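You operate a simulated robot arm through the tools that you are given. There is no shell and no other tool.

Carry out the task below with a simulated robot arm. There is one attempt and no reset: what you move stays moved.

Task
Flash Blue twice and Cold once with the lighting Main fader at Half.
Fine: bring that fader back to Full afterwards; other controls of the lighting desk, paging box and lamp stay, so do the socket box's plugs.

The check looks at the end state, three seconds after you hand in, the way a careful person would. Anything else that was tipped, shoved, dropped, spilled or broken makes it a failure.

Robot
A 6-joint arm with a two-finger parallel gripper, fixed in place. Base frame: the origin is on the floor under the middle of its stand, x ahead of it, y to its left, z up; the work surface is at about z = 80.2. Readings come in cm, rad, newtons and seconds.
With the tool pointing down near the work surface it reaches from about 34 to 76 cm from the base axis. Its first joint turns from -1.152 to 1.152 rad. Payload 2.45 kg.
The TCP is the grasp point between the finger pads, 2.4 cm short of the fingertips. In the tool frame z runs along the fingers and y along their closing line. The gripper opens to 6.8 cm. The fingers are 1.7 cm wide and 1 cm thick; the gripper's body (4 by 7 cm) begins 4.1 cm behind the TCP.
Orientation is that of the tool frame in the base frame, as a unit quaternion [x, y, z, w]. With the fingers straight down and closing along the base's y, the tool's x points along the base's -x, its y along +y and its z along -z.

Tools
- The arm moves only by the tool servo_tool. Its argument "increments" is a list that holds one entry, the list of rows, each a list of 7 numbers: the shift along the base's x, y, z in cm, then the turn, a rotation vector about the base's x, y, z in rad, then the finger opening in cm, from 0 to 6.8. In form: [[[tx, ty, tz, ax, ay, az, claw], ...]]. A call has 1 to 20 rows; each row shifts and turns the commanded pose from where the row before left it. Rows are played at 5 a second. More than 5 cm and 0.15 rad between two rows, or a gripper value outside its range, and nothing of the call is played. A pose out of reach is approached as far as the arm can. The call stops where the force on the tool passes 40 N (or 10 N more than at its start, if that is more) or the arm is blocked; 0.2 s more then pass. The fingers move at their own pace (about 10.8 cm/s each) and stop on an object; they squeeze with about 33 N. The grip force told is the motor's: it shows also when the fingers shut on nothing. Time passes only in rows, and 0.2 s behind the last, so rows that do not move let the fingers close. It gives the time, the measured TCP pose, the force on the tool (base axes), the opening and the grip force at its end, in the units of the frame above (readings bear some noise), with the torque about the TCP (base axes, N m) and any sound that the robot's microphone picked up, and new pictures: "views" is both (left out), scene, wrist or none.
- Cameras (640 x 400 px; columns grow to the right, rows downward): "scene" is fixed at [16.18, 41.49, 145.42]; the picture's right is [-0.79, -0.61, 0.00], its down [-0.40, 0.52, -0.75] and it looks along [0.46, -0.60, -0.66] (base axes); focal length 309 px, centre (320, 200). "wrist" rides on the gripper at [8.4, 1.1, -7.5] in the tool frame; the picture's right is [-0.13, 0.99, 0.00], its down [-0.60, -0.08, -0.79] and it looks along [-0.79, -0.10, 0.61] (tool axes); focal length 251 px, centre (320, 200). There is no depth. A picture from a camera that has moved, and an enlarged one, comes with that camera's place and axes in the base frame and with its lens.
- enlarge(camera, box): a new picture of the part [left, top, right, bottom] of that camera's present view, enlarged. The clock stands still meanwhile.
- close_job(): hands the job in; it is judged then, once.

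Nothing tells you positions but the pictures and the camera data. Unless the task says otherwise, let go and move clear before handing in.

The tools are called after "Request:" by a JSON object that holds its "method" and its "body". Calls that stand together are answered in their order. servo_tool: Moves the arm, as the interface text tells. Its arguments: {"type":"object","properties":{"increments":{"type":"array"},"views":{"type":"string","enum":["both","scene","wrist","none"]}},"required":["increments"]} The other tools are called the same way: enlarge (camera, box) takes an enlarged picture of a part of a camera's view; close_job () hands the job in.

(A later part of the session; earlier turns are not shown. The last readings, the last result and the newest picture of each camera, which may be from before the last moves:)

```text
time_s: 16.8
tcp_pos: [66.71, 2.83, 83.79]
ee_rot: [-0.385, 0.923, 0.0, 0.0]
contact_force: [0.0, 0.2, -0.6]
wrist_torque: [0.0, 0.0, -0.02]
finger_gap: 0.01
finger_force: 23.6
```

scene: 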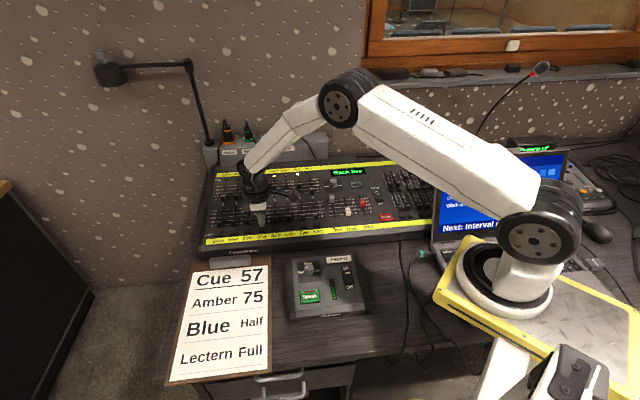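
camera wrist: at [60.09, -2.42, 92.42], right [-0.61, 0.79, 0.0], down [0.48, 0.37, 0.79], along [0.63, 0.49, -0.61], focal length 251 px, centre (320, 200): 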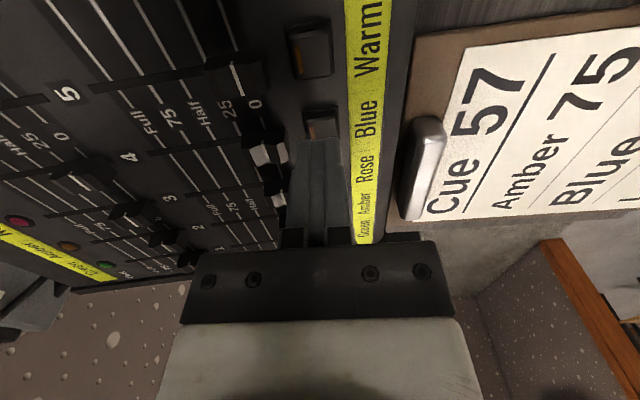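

Still no contact (tip about 81.4). I check the view, then keep going.

Request:
{"method": "servo_tool", "body": {"increments": [[[0, 0, -0.15, 0, 0, 0, 0], [0, 0, 0, 0, 0, 0, 0]]]}}

Request:
{"method": "enlarge", "body": {"camera": "wrist", "box": [220, 60, 440, 198]}}

Request:
{"method": "enlarge", "body": {"camera": "scene", "box": [205, 175, 325, 250]}}

```text
time_s: 17.4
tcp_pos: [66.93, 2.87, 83.65]
ee_rot: [-0.386, 0.923, 0.0, -0.001]
contact_force: [0.5, -0.2, -0.4]
wrist_torque: [0.0, -0.02, -0.01]
finger_gap: 0.0
finger_force: 23.5
camera wrist: at [59.98, -2.26, 91.16], right [-0.61, 0.79, 0.0], down [0.48, 0.37, 0.79], along [0.63, 0.49, -0.61], focal length 251 px, centre (320, 200)
```

scene: 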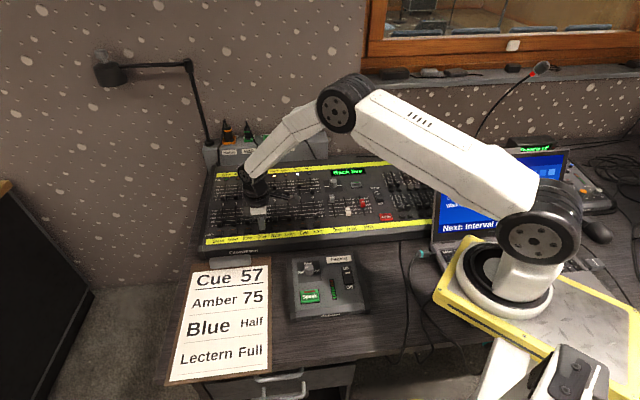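
wrist: 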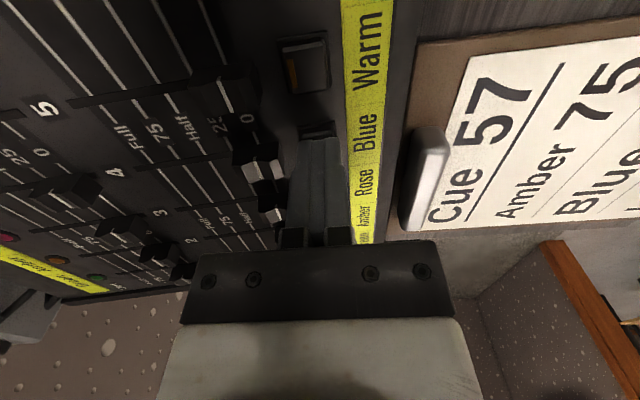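

```text
2.90 times, centred on (330, 129) of wrist
camera zoom: at [59.98, -2.26, 91.16], right [-0.61, 0.79, 0.0], down [0.48, 0.37, 0.79], along [0.63, 0.49, -0.61], focal length 729 px, centre (291, 406)
```

zoom: 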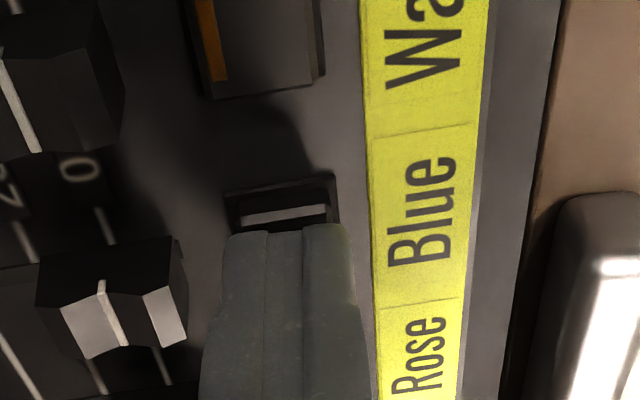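

```text
5.33 times, centred on (265, 212) of scene
camera zoom: at [16.18, 41.49, 145.42], right [-0.79, -0.61, 0.0], down [-0.4, 0.52, -0.75], along [0.46, -0.6, -0.66], focal length 1648 px, centre (613, 133)
```

zoom: 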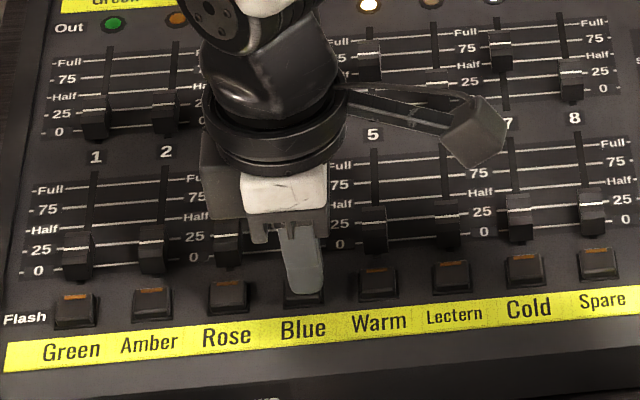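

The tip is right over the button and almost touching. I continue pressing in 0.15 cm steps.

Request:
{"method": "servo_tool", "body": {"increments": [[[0, 0, -0.15, 0, 0, 0, 0], [0, 0, 0, 0, 0, 0, 0]]], "views": "none"}}

```text
time_s: 18.0
tcp_pos: [66.77, 2.9, 83.52]
ee_rot: [-0.385, 0.923, 0.0, -0.001]
contact_force: [1.1, 0.2, 0.2]
wrist_torque: [-0.03, 0.01, 0.01]
finger_gap: 0.0
finger_force: 23.6
```

Request:
{"method": "servo_tool", "body": {"increments": [[[0, 0, -0.12, 0, 0, 0, 0], [0, 0, 0, 0, 0, 0, 0]]], "views": "none"}}

```text
time_s: 18.6
tcp_pos: [66.74, 2.95, 83.39]
ee_rot: [-0.385, 0.923, 0.0, 0.0]
contact_force: [-0.1, -0.9, 0.8]
wrist_torque: [-0.01, -0.01, -0.01]
finger_gap: 0.01
finger_force: 23.6
```

Request:
{"method": "servo_tool", "body": {"increments": [[[0, 0, -0.1, 0, 0, 0, 0], [0, 0, 0, 0, 0, 0, 0]]], "views": "none"}}

```text
time_s: 19.2
tcp_pos: [66.86, 2.8, 83.38]
ee_rot: [-0.385, 0.923, 0.0, -0.001]
contact_force: [-0.2, 0.5, 1.7]
wrist_torque: [0.02, -0.06, 0.0]
finger_gap: 0.0
finger_force: 23.7
heard: click
```

A click was heard at commanded z of about 83.26, so that was the first Blue press. I raise to release it and look.

Request:
{"method": "servo_tool", "body": {"increments": [[[0, 0, 0.3, 0, 0, 0, 0], [0, 0, 0.4, 0, 0, 0, 0], [0, 0, 0, 0, 0, 0, 0]]]}}

Request:
{"method": "enlarge", "body": {"camera": "wrist", "box": [220, 60, 440, 198]}}

```text
time_s: 20.0
tcp_pos: [66.57, 2.97, 83.99]
ee_rot: [-0.385, 0.923, 0.0, -0.001]
contact_force: [-0.6, 0.1, -0.5]
wrist_torque: [0.02, 0.01, -0.02]
finger_gap: 0.0
finger_force: 23.7
camera wrist: at [59.96, -2.24, 91.53], right [-0.61, 0.79, 0.0], down [0.48, 0.37, 0.79], along [0.63, 0.49, -0.61], focal length 251 px, centre (320, 200)
```

scene: 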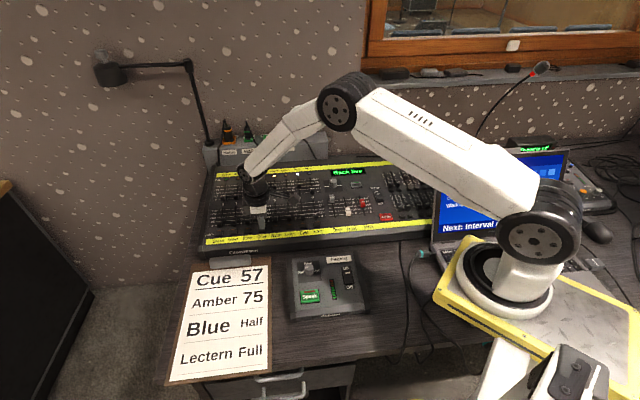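
wrist: 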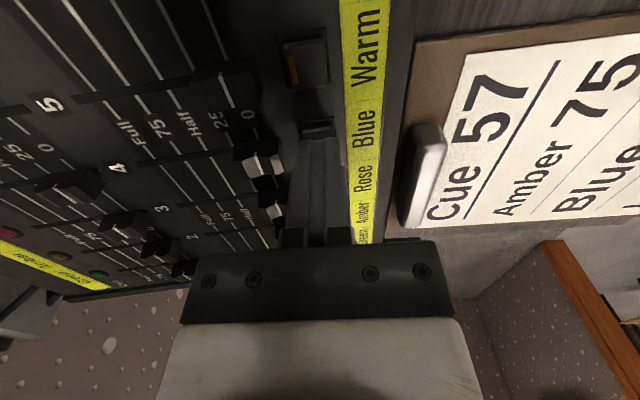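

```text
2.90 times, centred on (330, 129) of wrist
camera zoom: at [59.96, -2.24, 91.53], right [-0.61, 0.79, 0.0], down [0.48, 0.37, 0.79], along [0.63, 0.49, -0.61], focal length 729 px, centre (291, 406)
```

zoom: 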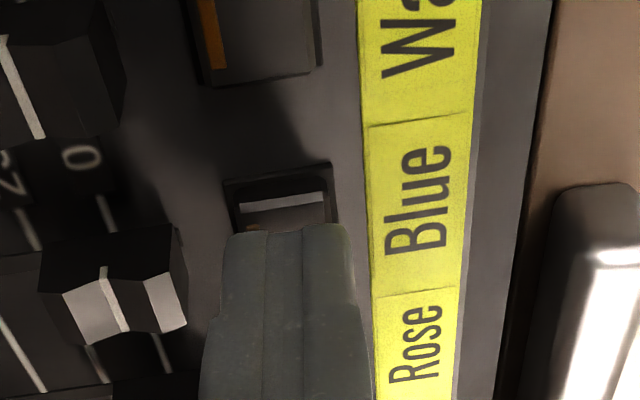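

The button is released. Now the second Blue press, to the same depth and a hair more.

Request:
{"method": "servo_tool", "body": {"increments": [[[0, 0, -0.4, 0, 0, 0, 0], [0, 0, -0.2, 0, 0, 0, 0], [0, 0, -0.1, 0, 0, 0, 0], [0, 0, 0, 0, 0, 0, 0]]], "views": "none"}}

```text
time_s: 21.0
tcp_pos: [66.69, 2.79, 83.33]
ee_rot: [-0.385, 0.923, 0.0, -0.001]
contact_force: [-0.1, 0.4, 0.8]
wrist_torque: [-0.02, 0.01, 0.01]
finger_gap: 0.0
finger_force: 23.8
heard: click
```

The second Blue click was heard. I release, lift clear, and move along the row to hover over Cold.

Request:
{"method": "servo_tool", "body": {"increments": [[[0, 0, 0.5, 0, 0, 0, 0], [0, 0, 2, 0, 0, 0, 0], [0, 0, 3, 0, 0, 0, 0], [-2.1, -2.08, 0, 0, 0, 0, 0], [-2.1, -2.08, 0, 0, 0, 0, 0], [-2.1, -2.08, 0, 0, 0, 0, 0], [-2.1, -2.08, 0, 0, 0, 0, 0], [0, 0, 0, 0, 0, 0, 0]]]}}

Request:
{"method": "enlarge", "body": {"camera": "wrist", "box": [220, 40, 440, 178]}}

Request:
{"method": "enlarge", "body": {"camera": "scene", "box": [205, 155, 325, 250]}}

```text
time_s: 22.8
tcp_pos: [58.48, -5.51, 88.85]
ee_rot: [-0.385, 0.923, 0.0, 0.001]
contact_force: [-0.6, -0.2, 0.6]
wrist_torque: [-0.02, 0.03, -0.02]
finger_gap: 0.0
finger_force: 23.4
camera wrist: at [51.61, -10.68, 96.3], right [-0.61, 0.79, 0.0], down [0.48, 0.37, 0.79], along [0.63, 0.49, -0.61], focal length 251 px, centre (320, 200)
```

scene: 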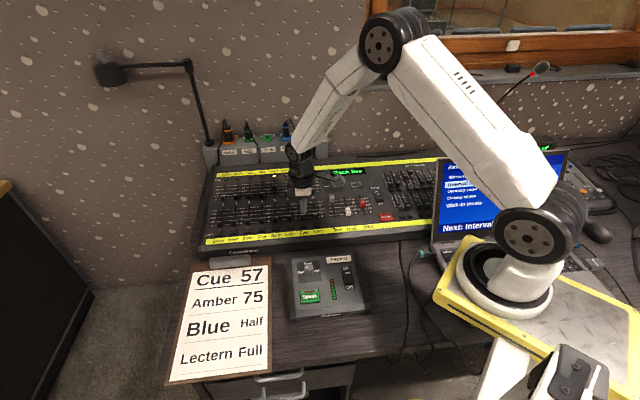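
wrist: 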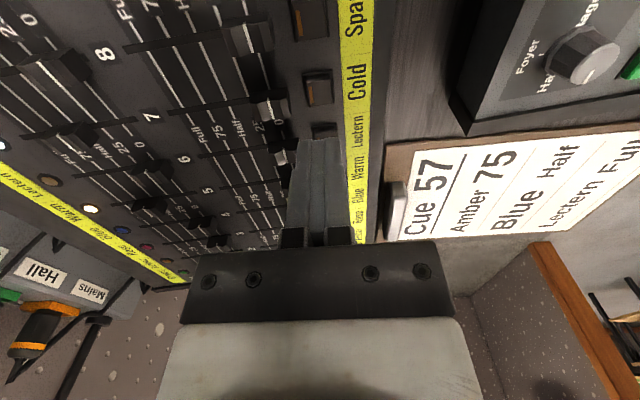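

```text
2.90 times, centred on (330, 109) of wrist
camera zoom: at [51.61, -10.68, 96.3], right [-0.61, 0.79, 0.0], down [0.48, 0.37, 0.79], along [0.63, 0.49, -0.61], focal length 729 px, centre (291, 464)
```

zoom: 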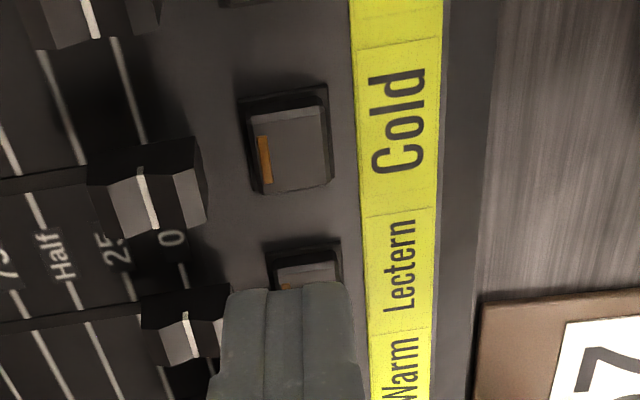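

```text
4.21 times, centred on (265, 202) of scene
camera zoom: at [16.18, 41.48, 145.42], right [-0.79, -0.61, 0.0], down [-0.4, 0.52, -0.75], along [0.46, -0.6, -0.66], focal length 1301 px, centre (552, 190)
```

zoom: 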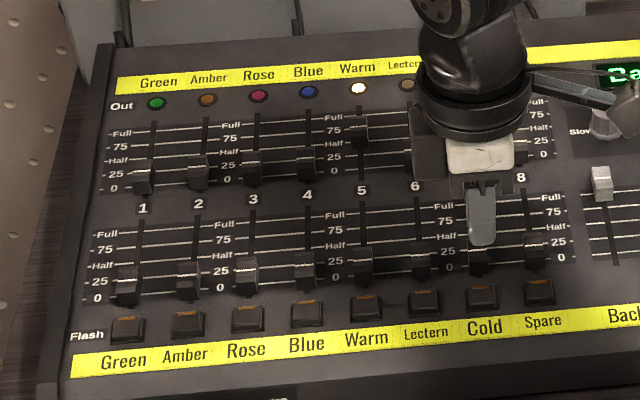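

Cold's button is directly below, within 0.1 cm. I descend to just above it and check alignment before pressing.

Request:
{"method": "servo_tool", "body": {"increments": [[[0.08, 0, -2, 0, 0, 0, 0], [0, 0, -1.5, 0, 0, 0, 0], [0, 0, -0.9, 0, 0, 0, 0], [0, 0, -0.4, 0, 0, 0, 0], [0, 0, 0, 0, 0, 0, 0]]]}}

Request:
{"method": "enlarge", "body": {"camera": "wrist", "box": [220, 60, 440, 198]}}

Request:
{"method": "enlarge", "body": {"camera": "scene", "box": [205, 175, 325, 250]}}

```text
time_s: 24.0
tcp_pos: [58.59, -5.45, 83.93]
ee_rot: [-0.384, 0.923, 0.0, 0.0]
contact_force: [-0.2, 0.3, 0.1]
wrist_torque: [0.02, 0.0, -0.02]
finger_gap: 0.0
finger_force: 23.3
camera wrist: at [51.76, -10.64, 91.46], right [-0.61, 0.79, 0.0], down [0.48, 0.37, 0.79], along [0.63, 0.49, -0.61], focal length 251 px, centre (320, 200)
```

scene: 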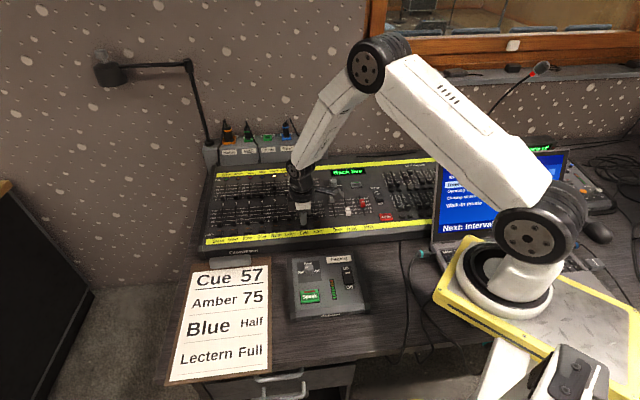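
wrist: 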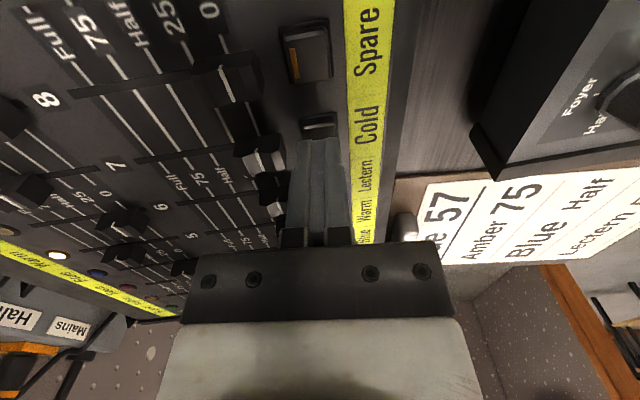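

```text
2.90 times, centred on (330, 129) of wrist
camera zoom: at [51.76, -10.64, 91.46], right [-0.61, 0.79, 0.0], down [0.48, 0.37, 0.79], along [0.63, 0.49, -0.61], focal length 729 px, centre (291, 406)
```

zoom: 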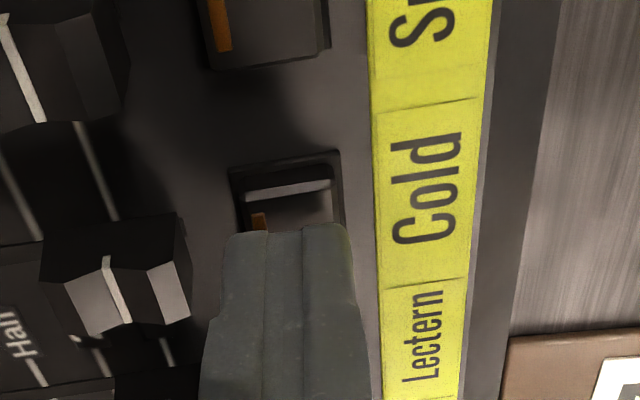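

```text
5.33 times, centred on (265, 212) of scene
camera zoom: at [16.18, 41.49, 145.42], right [-0.79, -0.61, 0.0], down [-0.4, 0.52, -0.75], along [0.46, -0.6, -0.66], focal length 1648 px, centre (613, 133)
```

zoom: 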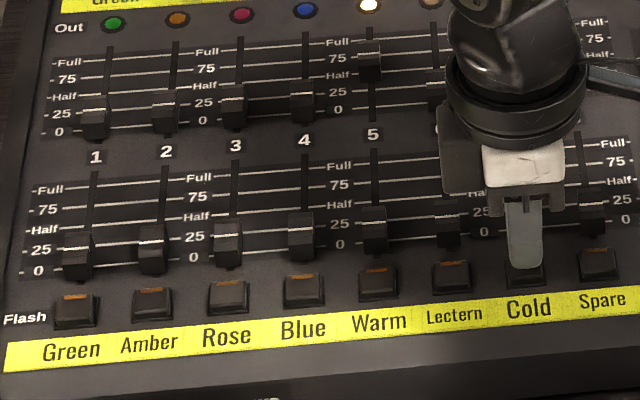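

The finger is aligned over Cold. I make a tiny centring shift and press once in small steps.

Request:
{"method": "servo_tool", "body": {"increments": [[[-0.1, -0.1, -0.2, 0, 0, 0, 0], [0, 0, -0.25, 0, 0, 0, 0], [0, 0, -0.1, 0, 0, 0, 0], [0, 0, 0, 0, 0, 0, 0]]], "views": "none"}}

```text
time_s: 25.0
tcp_pos: [58.47, -5.54, 83.54]
ee_rot: [-0.386, 0.923, 0.0, 0.0]
contact_force: [-0.2, -0.1, 0.6]
wrist_torque: [-0.02, 0.04, 0.03]
finger_gap: 0.01
finger_force: 23.9
```

Request:
{"method": "servo_tool", "body": {"increments": [[[0, 0, -0.1, 0, 0, 0, 0], [0, 0, 0, 0, 0, 0, 0]]], "views": "none"}}

```text
time_s: 25.6
tcp_pos: [58.48, -5.52, 83.33]
ee_rot: [-0.385, 0.923, 0.0, 0.0]
contact_force: [-0.1, 0.1, 1.5]
wrist_torque: [-0.02, -0.04, -0.02]
finger_gap: 0.01
finger_force: 23.7
heard: click
```

Cold clicked once. I release, lift clear, and go back above the Main knob at Half, opening the fingers on the way.

Request:
{"method": "servo_tool", "body": {"increments": [[[0, 0, 0.5, 0, 0, 0, 0], [0, 0, 3, 0, 0, 0, 0], [0, 0, 4, 0, 0, 0, 0], [-1.78, -3.53, 1, 0, 0, 0, 0], [-1.78, -3.53, 0, 0, 0, 0, 0], [-1.78, -3.53, 0, 0, 0, 0, 2], [-1.77, -3.52, 0, 0, 0, 0, 3.6], [-1.77, -3.52, 0, 0, 0, 0, 3.6], [0, 0, 0, 0, 0, 0, 3.6]]]}}

Request:
{"method": "enlarge", "body": {"camera": "wrist", "box": [220, 20, 460, 170]}}

Request:
{"method": "enlarge", "body": {"camera": "scene", "box": [205, 155, 325, 250]}}

Request:
{"method": "enlarge", "body": {"camera": "scene", "box": [320, 160, 420, 235]}}

```text
time_s: 27.6
tcp_pos: [49.46, -23.02, 92.06]
ee_rot: [-0.385, 0.923, -0.001, 0.0]
contact_force: [-0.2, -0.2, -0.1]
wrist_torque: [-0.01, -0.01, -0.01]
finger_gap: 3.6
finger_force: 0.1
camera wrist: at [42.75, -28.24, 99.48], right [-0.61, 0.79, 0.0], down [0.48, 0.37, 0.79], along [0.63, 0.49, -0.61], focal length 251 px, centre (320, 200)
```

scene: 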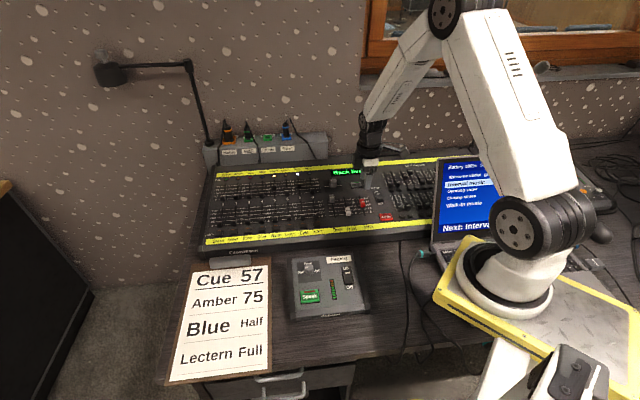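
wrist: 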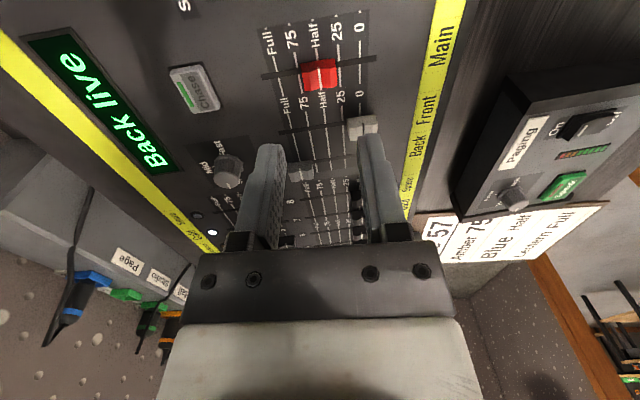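

```text
2.67 times, centred on (340, 95) of wrist
camera zoom: at [42.75, -28.24, 99.48], right [-0.61, 0.79, 0.0], down [0.48, 0.37, 0.79], along [0.63, 0.49, -0.61], focal length 670 px, centre (267, 480)
```

zoom: 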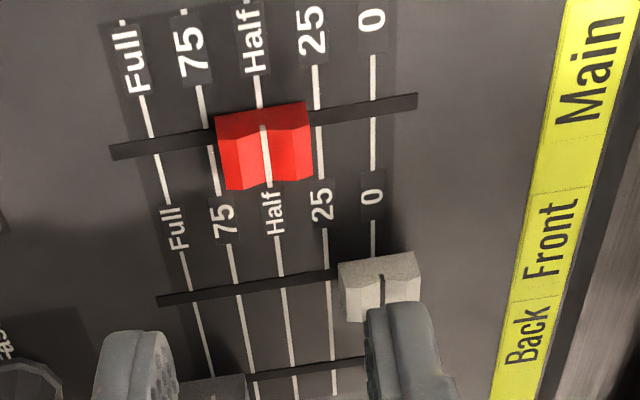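

```text
4.21 times, centred on (265, 202) of scene
camera zoom: at [16.18, 41.48, 145.42], right [-0.79, -0.61, 0.0], down [-0.4, 0.52, -0.75], along [0.46, -0.6, -0.66], focal length 1301 px, centre (552, 190)
```

zoom: 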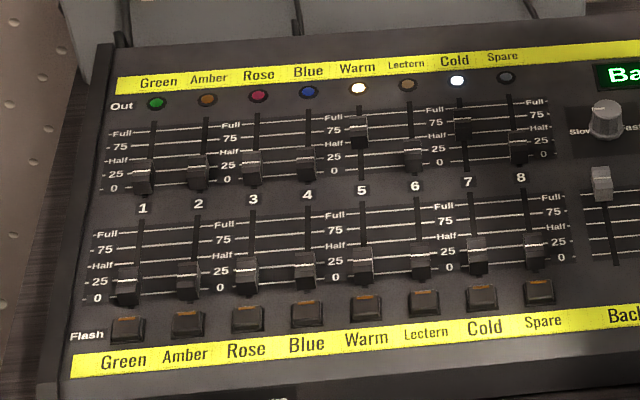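

```text
5.33 times, centred on (370, 198) of scene
camera zoom: at [16.18, 41.48, 145.42], right [-0.79, -0.61, 0.0], down [-0.4, 0.52, -0.75], along [0.46, -0.6, -0.66], focal length 1648 px, centre (53, 213)
```

zoom: 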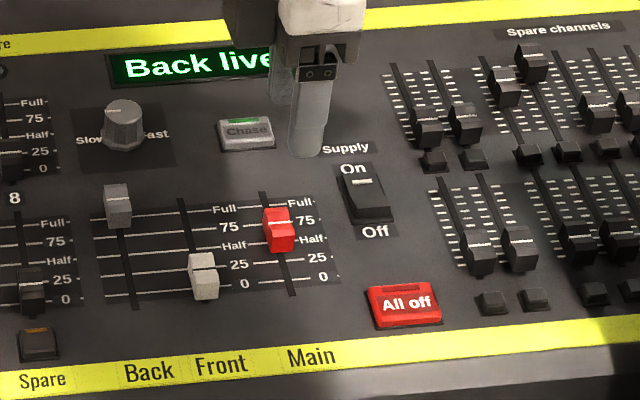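

Everything is as expected: Main is at Half and the other faders are unchanged. I descend over the Main knob and grip it again.

Request:
{"method": "servo_tool", "body": {"increments": [[[0, 0, -3, 0, 0, 0, 3.6], [0, 0, -2.5, 0, 0, 0, 3.6], [0, 0, -1.5, 0, 0, 0, 3.6], [0, 0, -0.75, 0, 0, 0, 3.6], [0, 0, 0, 0, 0, 0, 3.6], [0, 0, 0, 0, 0, 0, 2.8], [0, 0, 0, 0, 0, 0, 2.2], [0, 0, 0, 0, 0, 0, 1.5], [0, 0, 0, 0, 0, 0, 1.5]]]}}

Request:
{"method": "enlarge", "body": {"camera": "wrist", "box": [220, 60, 440, 198]}}

```text
time_s: 29.6
tcp_pos: [49.62, -23.1, 84.11]
ee_rot: [-0.385, 0.923, 0.0, 0.0]
contact_force: [-0.6, -0.1, -4.3]
wrist_torque: [-0.24, -0.31, -0.07]
finger_gap: 2.36
finger_force: 39.5
camera wrist: at [42.76, -28.22, 91.63], right [-0.61, 0.79, 0.0], down [0.48, 0.37, 0.79], along [0.63, 0.49, -0.61], focal length 251 px, centre (320, 200)
```

scene: 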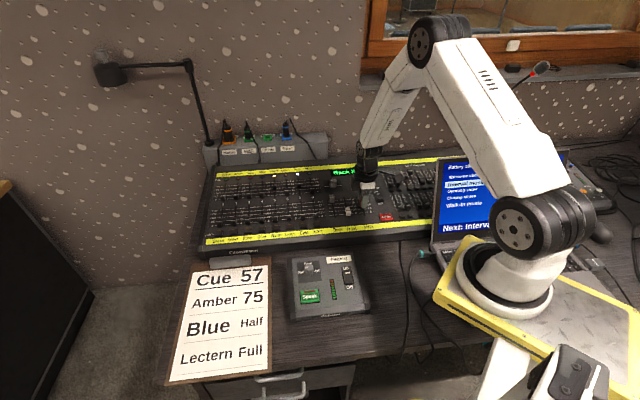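
wrist: 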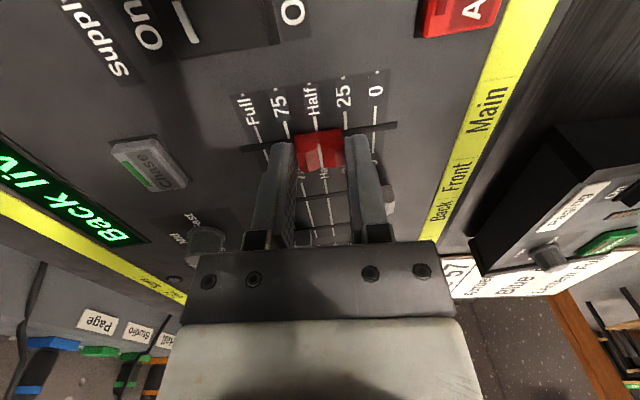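

```text
2.90 times, centred on (330, 129) of wrist
camera zoom: at [42.76, -28.22, 91.63], right [-0.61, 0.79, 0.0], down [0.48, 0.37, 0.79], along [0.63, 0.49, -0.61], focal length 729 px, centre (291, 406)
```

zoom: 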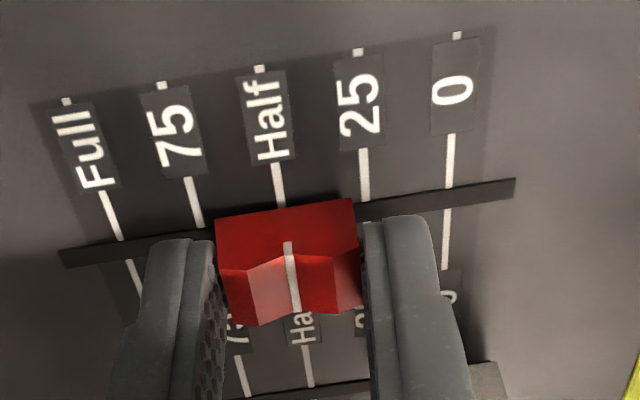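

The knob is gripped at Half. I slide it back to Full by reversing the same path, rising slightly with the panel slope.

Request:
{"method": "servo_tool", "body": {"increments": [[[0.347, -0.342, 0.04, 0, 0, 0, 1.5], [0.347, -0.342, 0.04, 0, 0, 0, 1.5], [0.347, -0.342, 0.04, 0, 0, 0, 1.5], [0.347, -0.342, 0.04, 0, 0, 0, 1.5], [0.347, -0.342, 0.04, 0, 0, 0, 1.5], [0.345, -0.34, 0.04, 0, 0, 0, 1.5], [0, 0, 0, 0, 0, 0, 1.5]]]}}

Request:
{"method": "enlarge", "body": {"camera": "wrist", "box": [220, 60, 440, 198]}}

```text
time_s: 31.2
tcp_pos: [51.63, -25.14, 84.42]
ee_rot: [-0.385, 0.923, -0.001, 0.001]
contact_force: [10.1, 12.5, 12.8]
wrist_torque: [0.04, -0.43, -0.07]
finger_gap: 2.36
finger_force: 39.7
camera wrist: at [44.85, -30.34, 91.88], right [-0.61, 0.79, 0.0], down [0.48, 0.38, 0.79], along [0.63, 0.49, -0.61], focal length 251 px, centre (320, 200)
```

scene: 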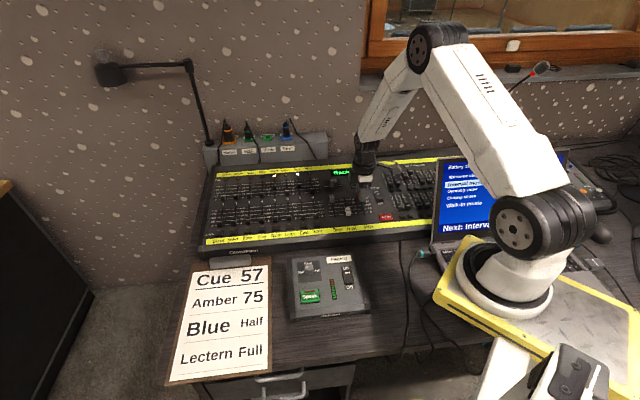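
wrist: 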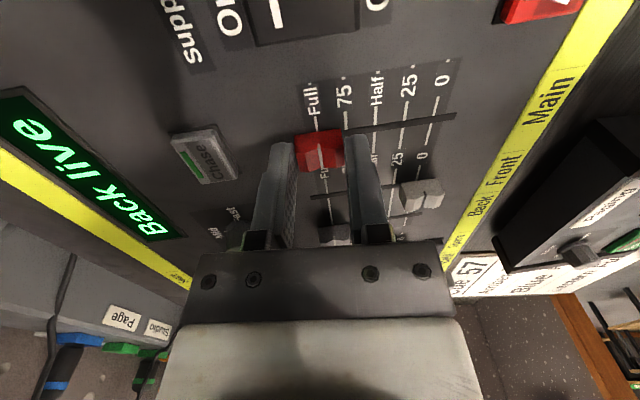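

```text
2.90 times, centred on (330, 129) of wrist
camera zoom: at [44.85, -30.34, 91.88], right [-0.61, 0.79, 0.0], down [0.48, 0.38, 0.79], along [0.63, 0.49, -0.61], focal length 729 px, centre (291, 406)
```

zoom: 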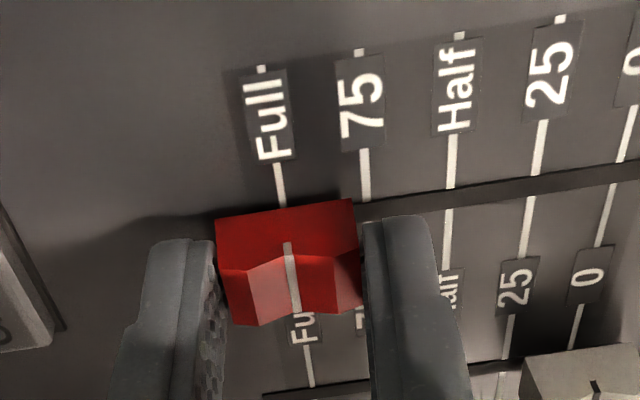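

Full tick and indicator match the original picture to within a pixel. I add a 0.06 cm nudge toward Full to be sure it is seated, and check the force.

Request:
{"method": "servo_tool", "body": {"increments": [[[0.043, -0.042, 0.03, 0, 0, 0, 1.5], [0, 0, 0, 0, 0, 0, 1.5]]]}}

Request:
{"method": "enlarge", "body": {"camera": "wrist", "box": [220, 60, 440, 198]}}

```text
time_s: 31.8
tcp_pos: [51.62, -25.16, 84.5]
ee_rot: [-0.386, 0.923, -0.001, 0.001]
contact_force: [13.5, 15.6, 15.2]
wrist_torque: [0.2, -0.68, -0.05]
finger_gap: 2.39
finger_force: 39.8
camera wrist: at [44.86, -30.35, 91.88], right [-0.61, 0.79, 0.0], down [0.48, 0.37, 0.79], along [0.63, 0.49, -0.61], focal length 251 px, centre (320, 200)
```

scene: 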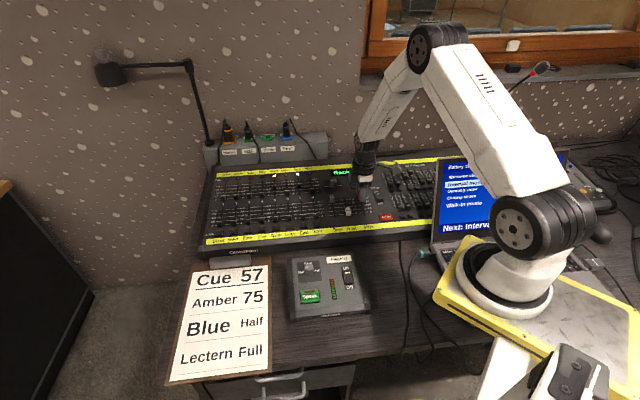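
wrist: 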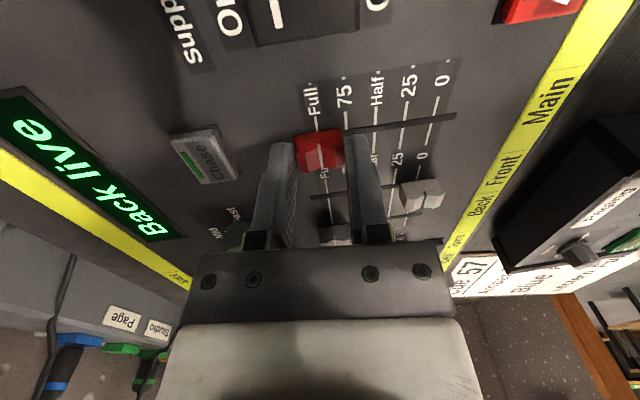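

```text
2.90 times, centred on (330, 129) of wrist
camera zoom: at [44.86, -30.35, 91.88], right [-0.61, 0.79, 0.0], down [0.48, 0.37, 0.79], along [0.63, 0.49, -0.61], focal length 729 px, centre (291, 406)
```

zoom: 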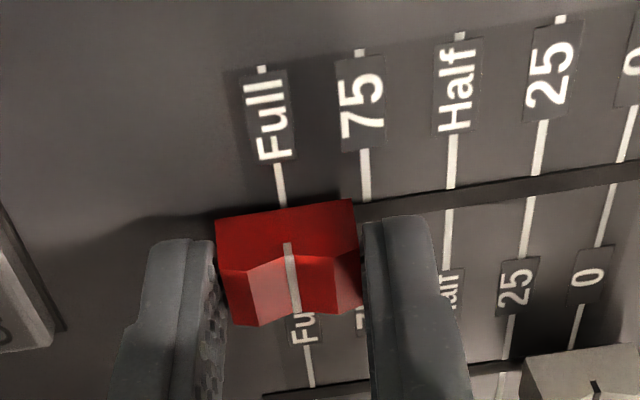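

The knob no longer advances, so it is at its stop on Full. I release by opening the fingers and lift straight up.

Request:
{"method": "servo_tool", "body": {"increments": [[[0, 0, 0, 0, 0, 0, 2.6], [0, 0, 0, 0, 0, 0, 3.6], [0, 0, 0.5, 0, 0, 0, 3.6], [0, 0, 2, 0, 0, 0, 3.6], [0, 0, 4, 0, 0, 0, 3.6], [0, 0, 4, 0, 0, 0, 3.6], [0, 0, 0, 0, 0, 0, 3.6]]]}}

Request:
{"method": "enlarge", "body": {"camera": "wrist", "box": [220, 0, 460, 150]}}

Request:
{"method": "enlarge", "body": {"camera": "scene", "box": [320, 160, 420, 235]}}

Request:
{"method": "enlarge", "body": {"camera": "scene", "box": [205, 155, 325, 250]}}

```text
time_s: 33.4
tcp_pos: [51.57, -25.19, 94.89]
ee_rot: [-0.386, 0.923, -0.001, 0.0]
contact_force: [-0.4, -0.4, 0.7]
wrist_torque: [-0.02, 0.0, 0.0]
finger_gap: 3.6
finger_force: 0.0
camera wrist: at [44.77, -30.35, 102.36], right [-0.61, 0.79, 0.0], down [0.48, 0.37, 0.79], along [0.63, 0.49, -0.61], focal length 251 px, centre (320, 200)
```

scene: 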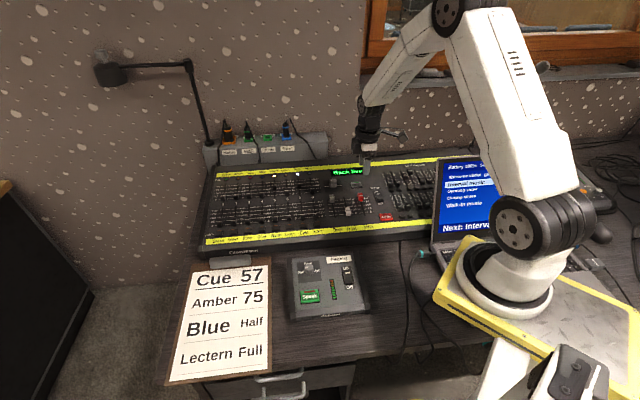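
wrist: 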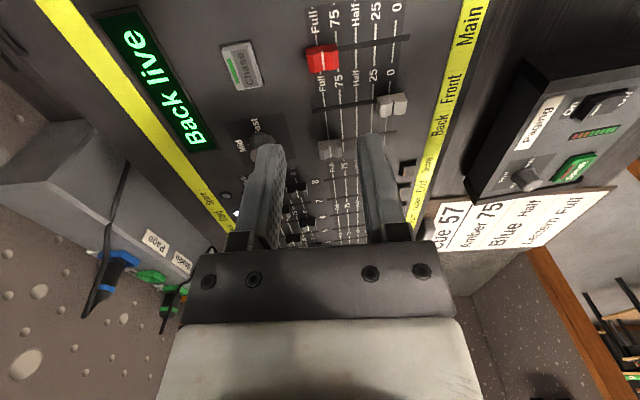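

```text
2.67 times, centred on (340, 75) of wrist
camera zoom: at [44.77, -30.35, 102.36], right [-0.61, 0.79, 0.0], down [0.48, 0.37, 0.79], along [0.63, 0.49, -0.61], focal length 670 px, centre (267, 533)
```

zoom: 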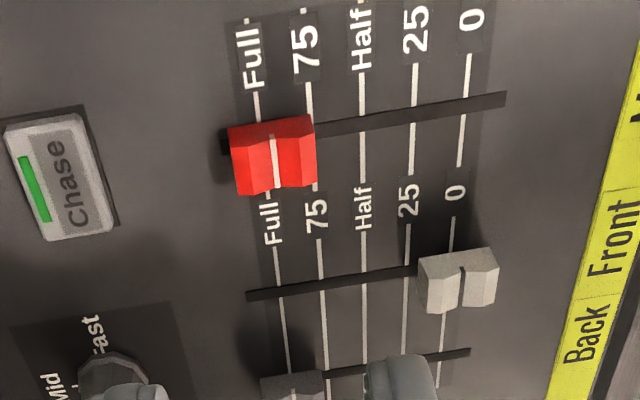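

```text
5.33 times, centred on (370, 198) of scene
camera zoom: at [16.18, 41.49, 145.42], right [-0.79, -0.61, 0.0], down [-0.4, 0.52, -0.75], along [0.46, -0.6, -0.66], focal length 1648 px, centre (53, 213)
```

zoom: 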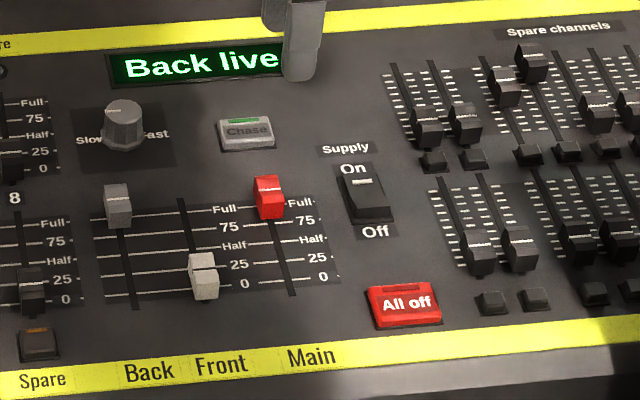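

```text
4.21 times, centred on (265, 202) of scene
camera zoom: at [16.18, 41.49, 145.42], right [-0.79, -0.61, 0.0], down [-0.4, 0.52, -0.75], along [0.46, -0.6, -0.66], focal length 1301 px, centre (552, 190)
```

zoom: 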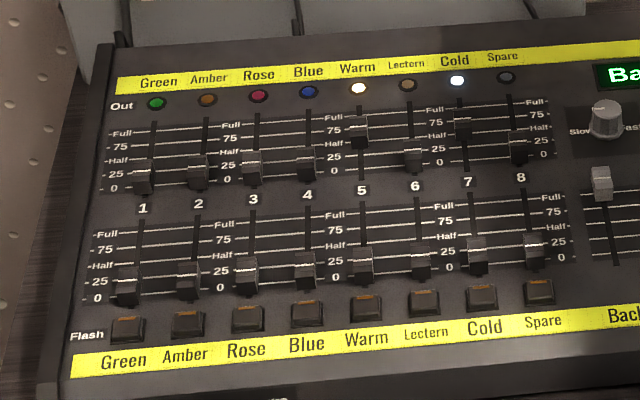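

Nothing else changed, but I want to be sure the Main knob is truly at Full, since it might sit a touch low. I zoom in closely.

Request:
{"method": "enlarge", "body": {"camera": "scene", "box": [335, 180, 391, 215]}}

Request:
{"method": "enlarge", "body": {"camera": "wrist", "box": [280, 0, 400, 75]}}

```text
11.43 times, centred on (363, 198) of scene
camera zoom: at [16.18, 41.49, 145.42], right [-0.79, -0.61, 0.0], down [-0.4, 0.52, -0.75], along [0.46, -0.6, -0.66], focal length 3531 px, centre (-171, 229)
```

zoom: 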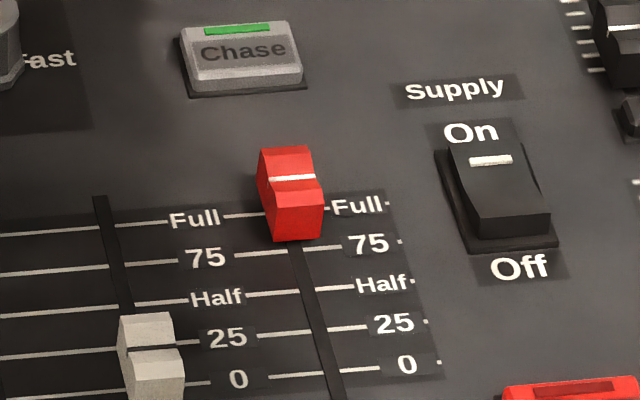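

```text
5.33 times, centred on (340, 38) of wrist
camera zoom: at [44.77, -30.35, 102.36], right [-0.61, 0.79, 0.0], down [0.48, 0.37, 0.79], along [0.63, 0.49, -0.61], focal length 1341 px, centre (213, 1067)
```

zoom: 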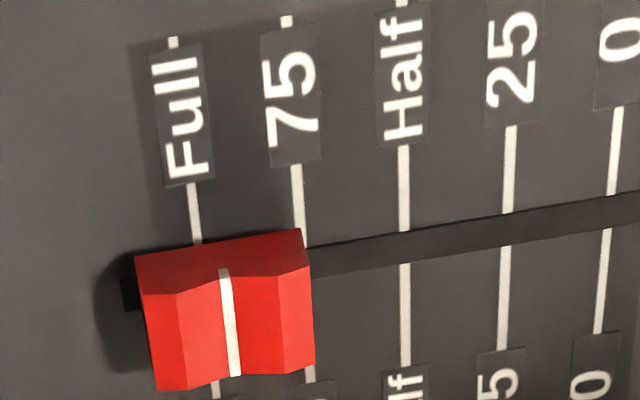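

A sliver of slot shows beyond the knob, so releasing dragged it about 0.2 cm short of Full. I lower again with the fingers loosely around it, without gripping, and will push it to the stop with one finger.

Request:
{"method": "servo_tool", "body": {"increments": [[[-0.2, 0.2, -4, 0, 0, 0, 3.4], [0, 0, -3, 0, 0, 0, 3.4], [0, 0, -2, 0, 0, 0, 3.4], [0, 0, -1, 0, 0, 0, 3.4], [0, 0, -0.55, 0, 0, 0, 3.4], [0, 0, 0, 0, 0, 0, 3.4]]]}}

Request:
{"method": "enlarge", "body": {"camera": "wrist", "box": [220, 60, 440, 198]}}

```text
time_s: 34.8
tcp_pos: [51.39, -25.15, 84.26]
ee_rot: [-0.385, 0.923, 0.0, 0.0]
contact_force: [0.4, 0.2, 0.0]
wrist_torque: [-0.02, -0.01, 0.01]
finger_gap: 3.41
finger_force: 0.0
camera wrist: at [44.61, -30.18, 91.81], right [-0.61, 0.79, 0.0], down [0.48, 0.37, 0.79], along [0.63, 0.49, -0.61], focal length 251 px, centre (320, 200)
```

scene: 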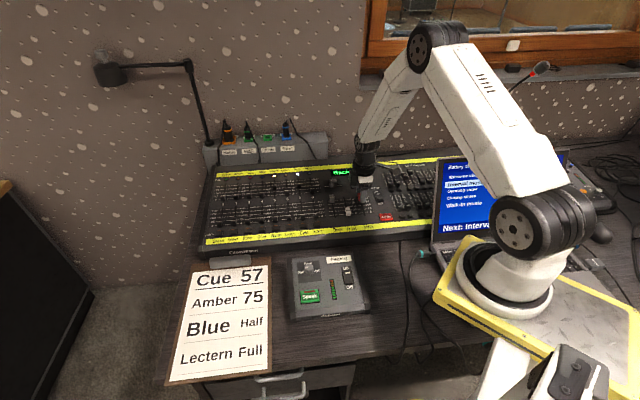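
wrist: 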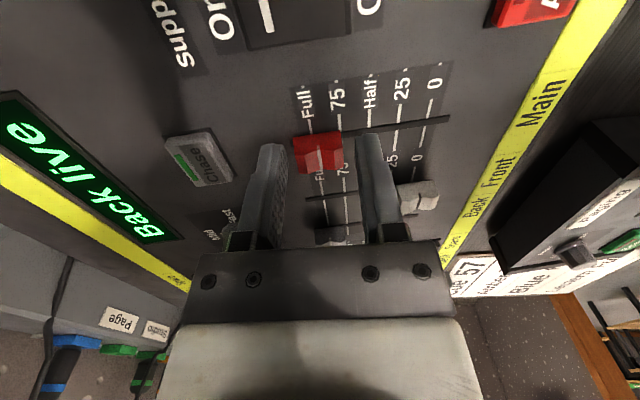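

```text
2.90 times, centred on (330, 129) of wrist
camera zoom: at [44.61, -30.18, 91.81], right [-0.61, 0.79, 0.0], down [0.48, 0.37, 0.79], along [0.63, 0.49, -0.61], focal length 729 px, centre (291, 406)
```

zoom: 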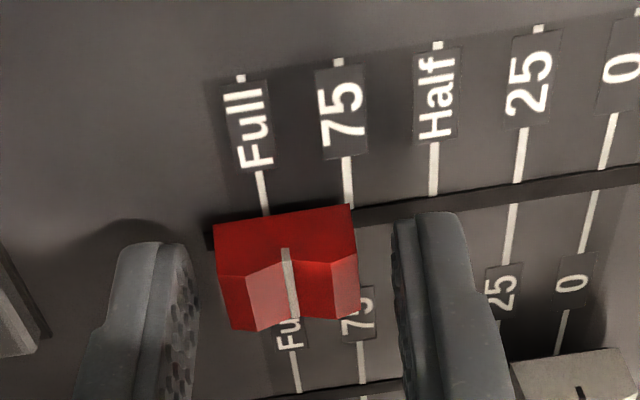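

The knob is a little short of Full with the loose fingers around it. I narrow the cage to 2.8 cm (no grip) and push toward Full in small steps with the operator-side finger.

Request:
{"method": "servo_tool", "body": {"increments": [[[0, 0, 0, 0, 0, 0, 2.8], [0, 0, 0, 0, 0, 0, 2.8], [0.071, -0.071, 0.01, 0, 0, 0, 2.8], [0.071, -0.071, 0.01, 0, 0, 0, 2.8], [0.071, -0.071, 0.01, 0, 0, 0, 2.8], [0, 0, 0, 0, 0, 0, 2.8]]]}}

Request:
{"method": "enlarge", "body": {"camera": "wrist", "box": [220, 60, 440, 198]}}

```text
time_s: 36.2
tcp_pos: [51.56, -25.33, 84.47]
ee_rot: [-0.384, 0.923, 0.0, -0.001]
contact_force: [0.0, 1.3, 0.4]
wrist_torque: [0.01, -0.01, 0.03]
finger_gap: 2.85
finger_force: 0.0
camera wrist: at [44.78, -30.43, 91.88], right [-0.61, 0.79, 0.0], down [0.48, 0.37, 0.79], along [0.63, 0.49, -0.61], focal length 251 px, centre (320, 200)
```

scene: 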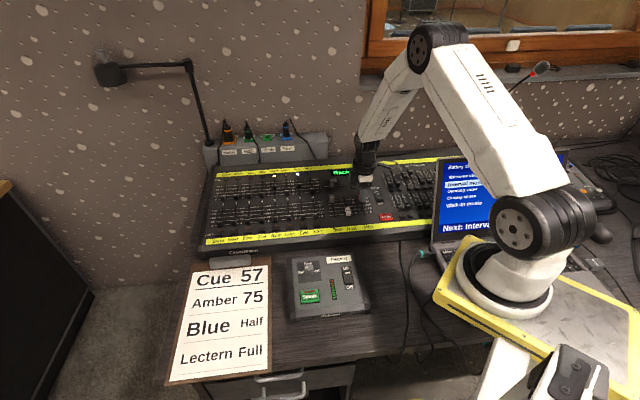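
wrist: 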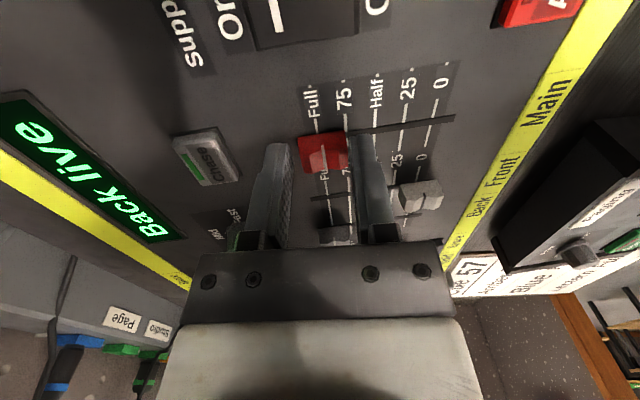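

```text
2.90 times, centred on (330, 129) of wrist
camera zoom: at [44.78, -30.43, 91.88], right [-0.61, 0.79, 0.0], down [0.48, 0.37, 0.79], along [0.63, 0.49, -0.61], focal length 729 px, centre (291, 406)
```

zoom: 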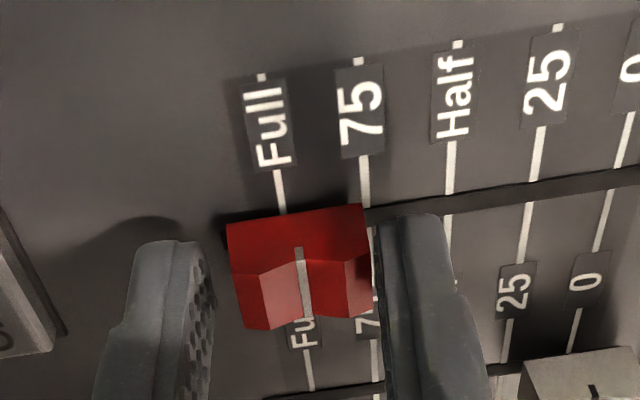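

The operator-side finger is touching the knob. I push the remaining distance toward the stop in small steps.

Request:
{"method": "servo_tool", "body": {"increments": [[[0.071, -0.071, 0.01, 0, 0, 0, 2.8], [0.071, -0.071, 0.01, 0, 0, 0, 2.8], [0, 0, 0, 0, 0, 0, 2.8]]]}}

Request:
{"method": "enlarge", "body": {"camera": "wrist", "box": [220, 60, 440, 198]}}

```text
time_s: 37.0
tcp_pos: [51.69, -25.37, 84.34]
ee_rot: [-0.385, 0.923, 0.0, 0.0]
contact_force: [-1.3, 1.2, 0.1]
wrist_torque: [0.02, -0.01, -0.03]
finger_gap: 2.89
finger_force: 0.0
camera wrist: at [44.97, -30.56, 91.87], right [-0.61, 0.79, 0.0], down [0.48, 0.37, 0.79], along [0.63, 0.49, -0.61], focal length 251 px, centre (320, 200)
```

scene: 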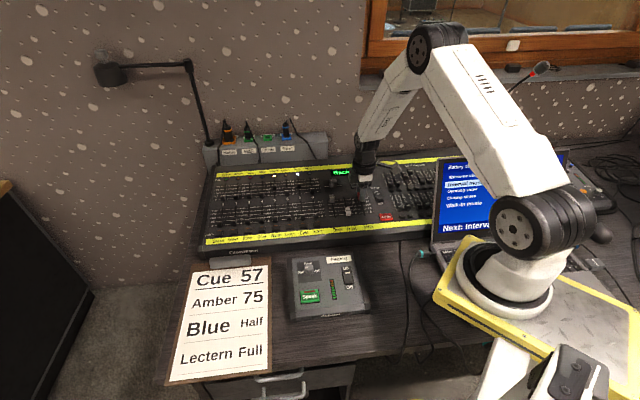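
wrist: 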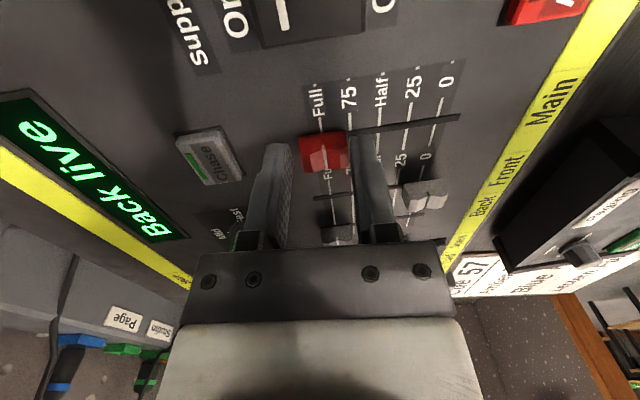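

```text
2.90 times, centred on (330, 129) of wrist
camera zoom: at [44.97, -30.56, 91.87], right [-0.61, 0.79, 0.0], down [0.48, 0.37, 0.79], along [0.63, 0.49, -0.61], focal length 729 px, centre (291, 406)
```

zoom: 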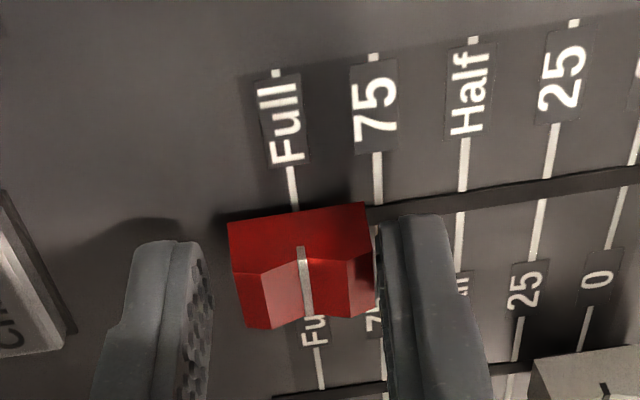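

The knob is nearly at Full. I keep pushing in 0.1 cm steps until the end stop pushes back.

Request:
{"method": "servo_tool", "body": {"increments": [[[0.071, -0.071, 0.01, 0, 0, 0, 2.8], [0, 0, 0, 0, 0, 0, 2.8]]]}}

Request:
{"method": "enlarge", "body": {"camera": "wrist", "box": [220, 60, 440, 198]}}

```text
time_s: 37.6
tcp_pos: [51.69, -25.5, 84.35]
ee_rot: [-0.385, 0.923, 0.0, 0.0]
contact_force: [-2.6, 0.5, 0.2]
wrist_torque: [0.0, 0.05, 0.01]
finger_gap: 3.0
finger_force: 1.5
camera wrist: at [45.02, -30.61, 91.85], right [-0.61, 0.79, 0.0], down [0.48, 0.37, 0.79], along [0.63, 0.49, -0.61], focal length 251 px, centre (320, 200)
```

scene: 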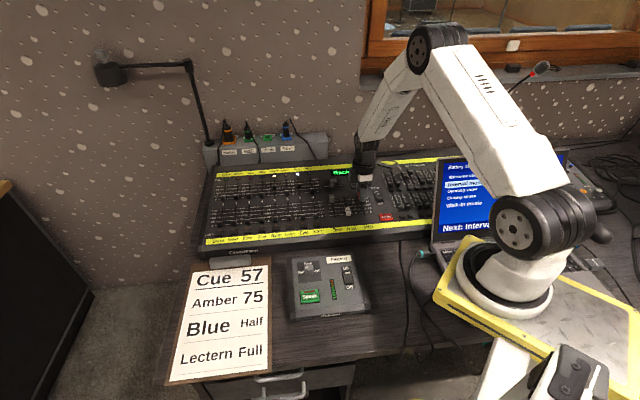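
wrist: 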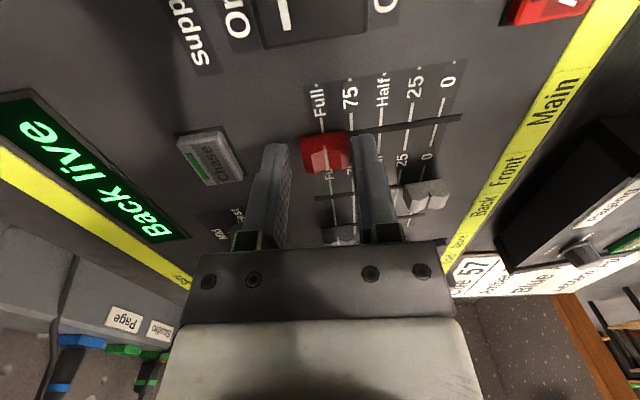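

```text
2.90 times, centred on (330, 129) of wrist
camera zoom: at [45.02, -30.61, 91.85], right [-0.61, 0.79, 0.0], down [0.48, 0.37, 0.79], along [0.63, 0.49, -0.61], focal length 729 px, centre (291, 406)
```

zoom: 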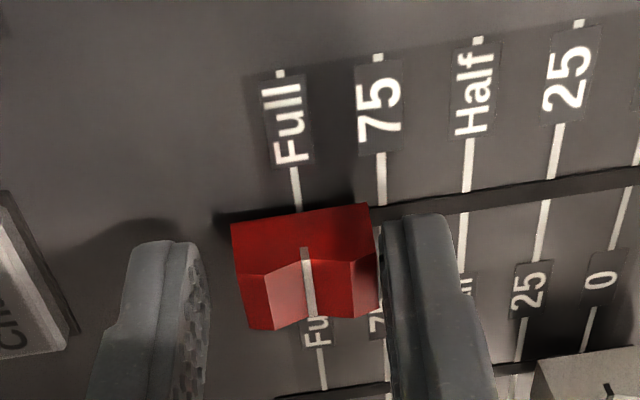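

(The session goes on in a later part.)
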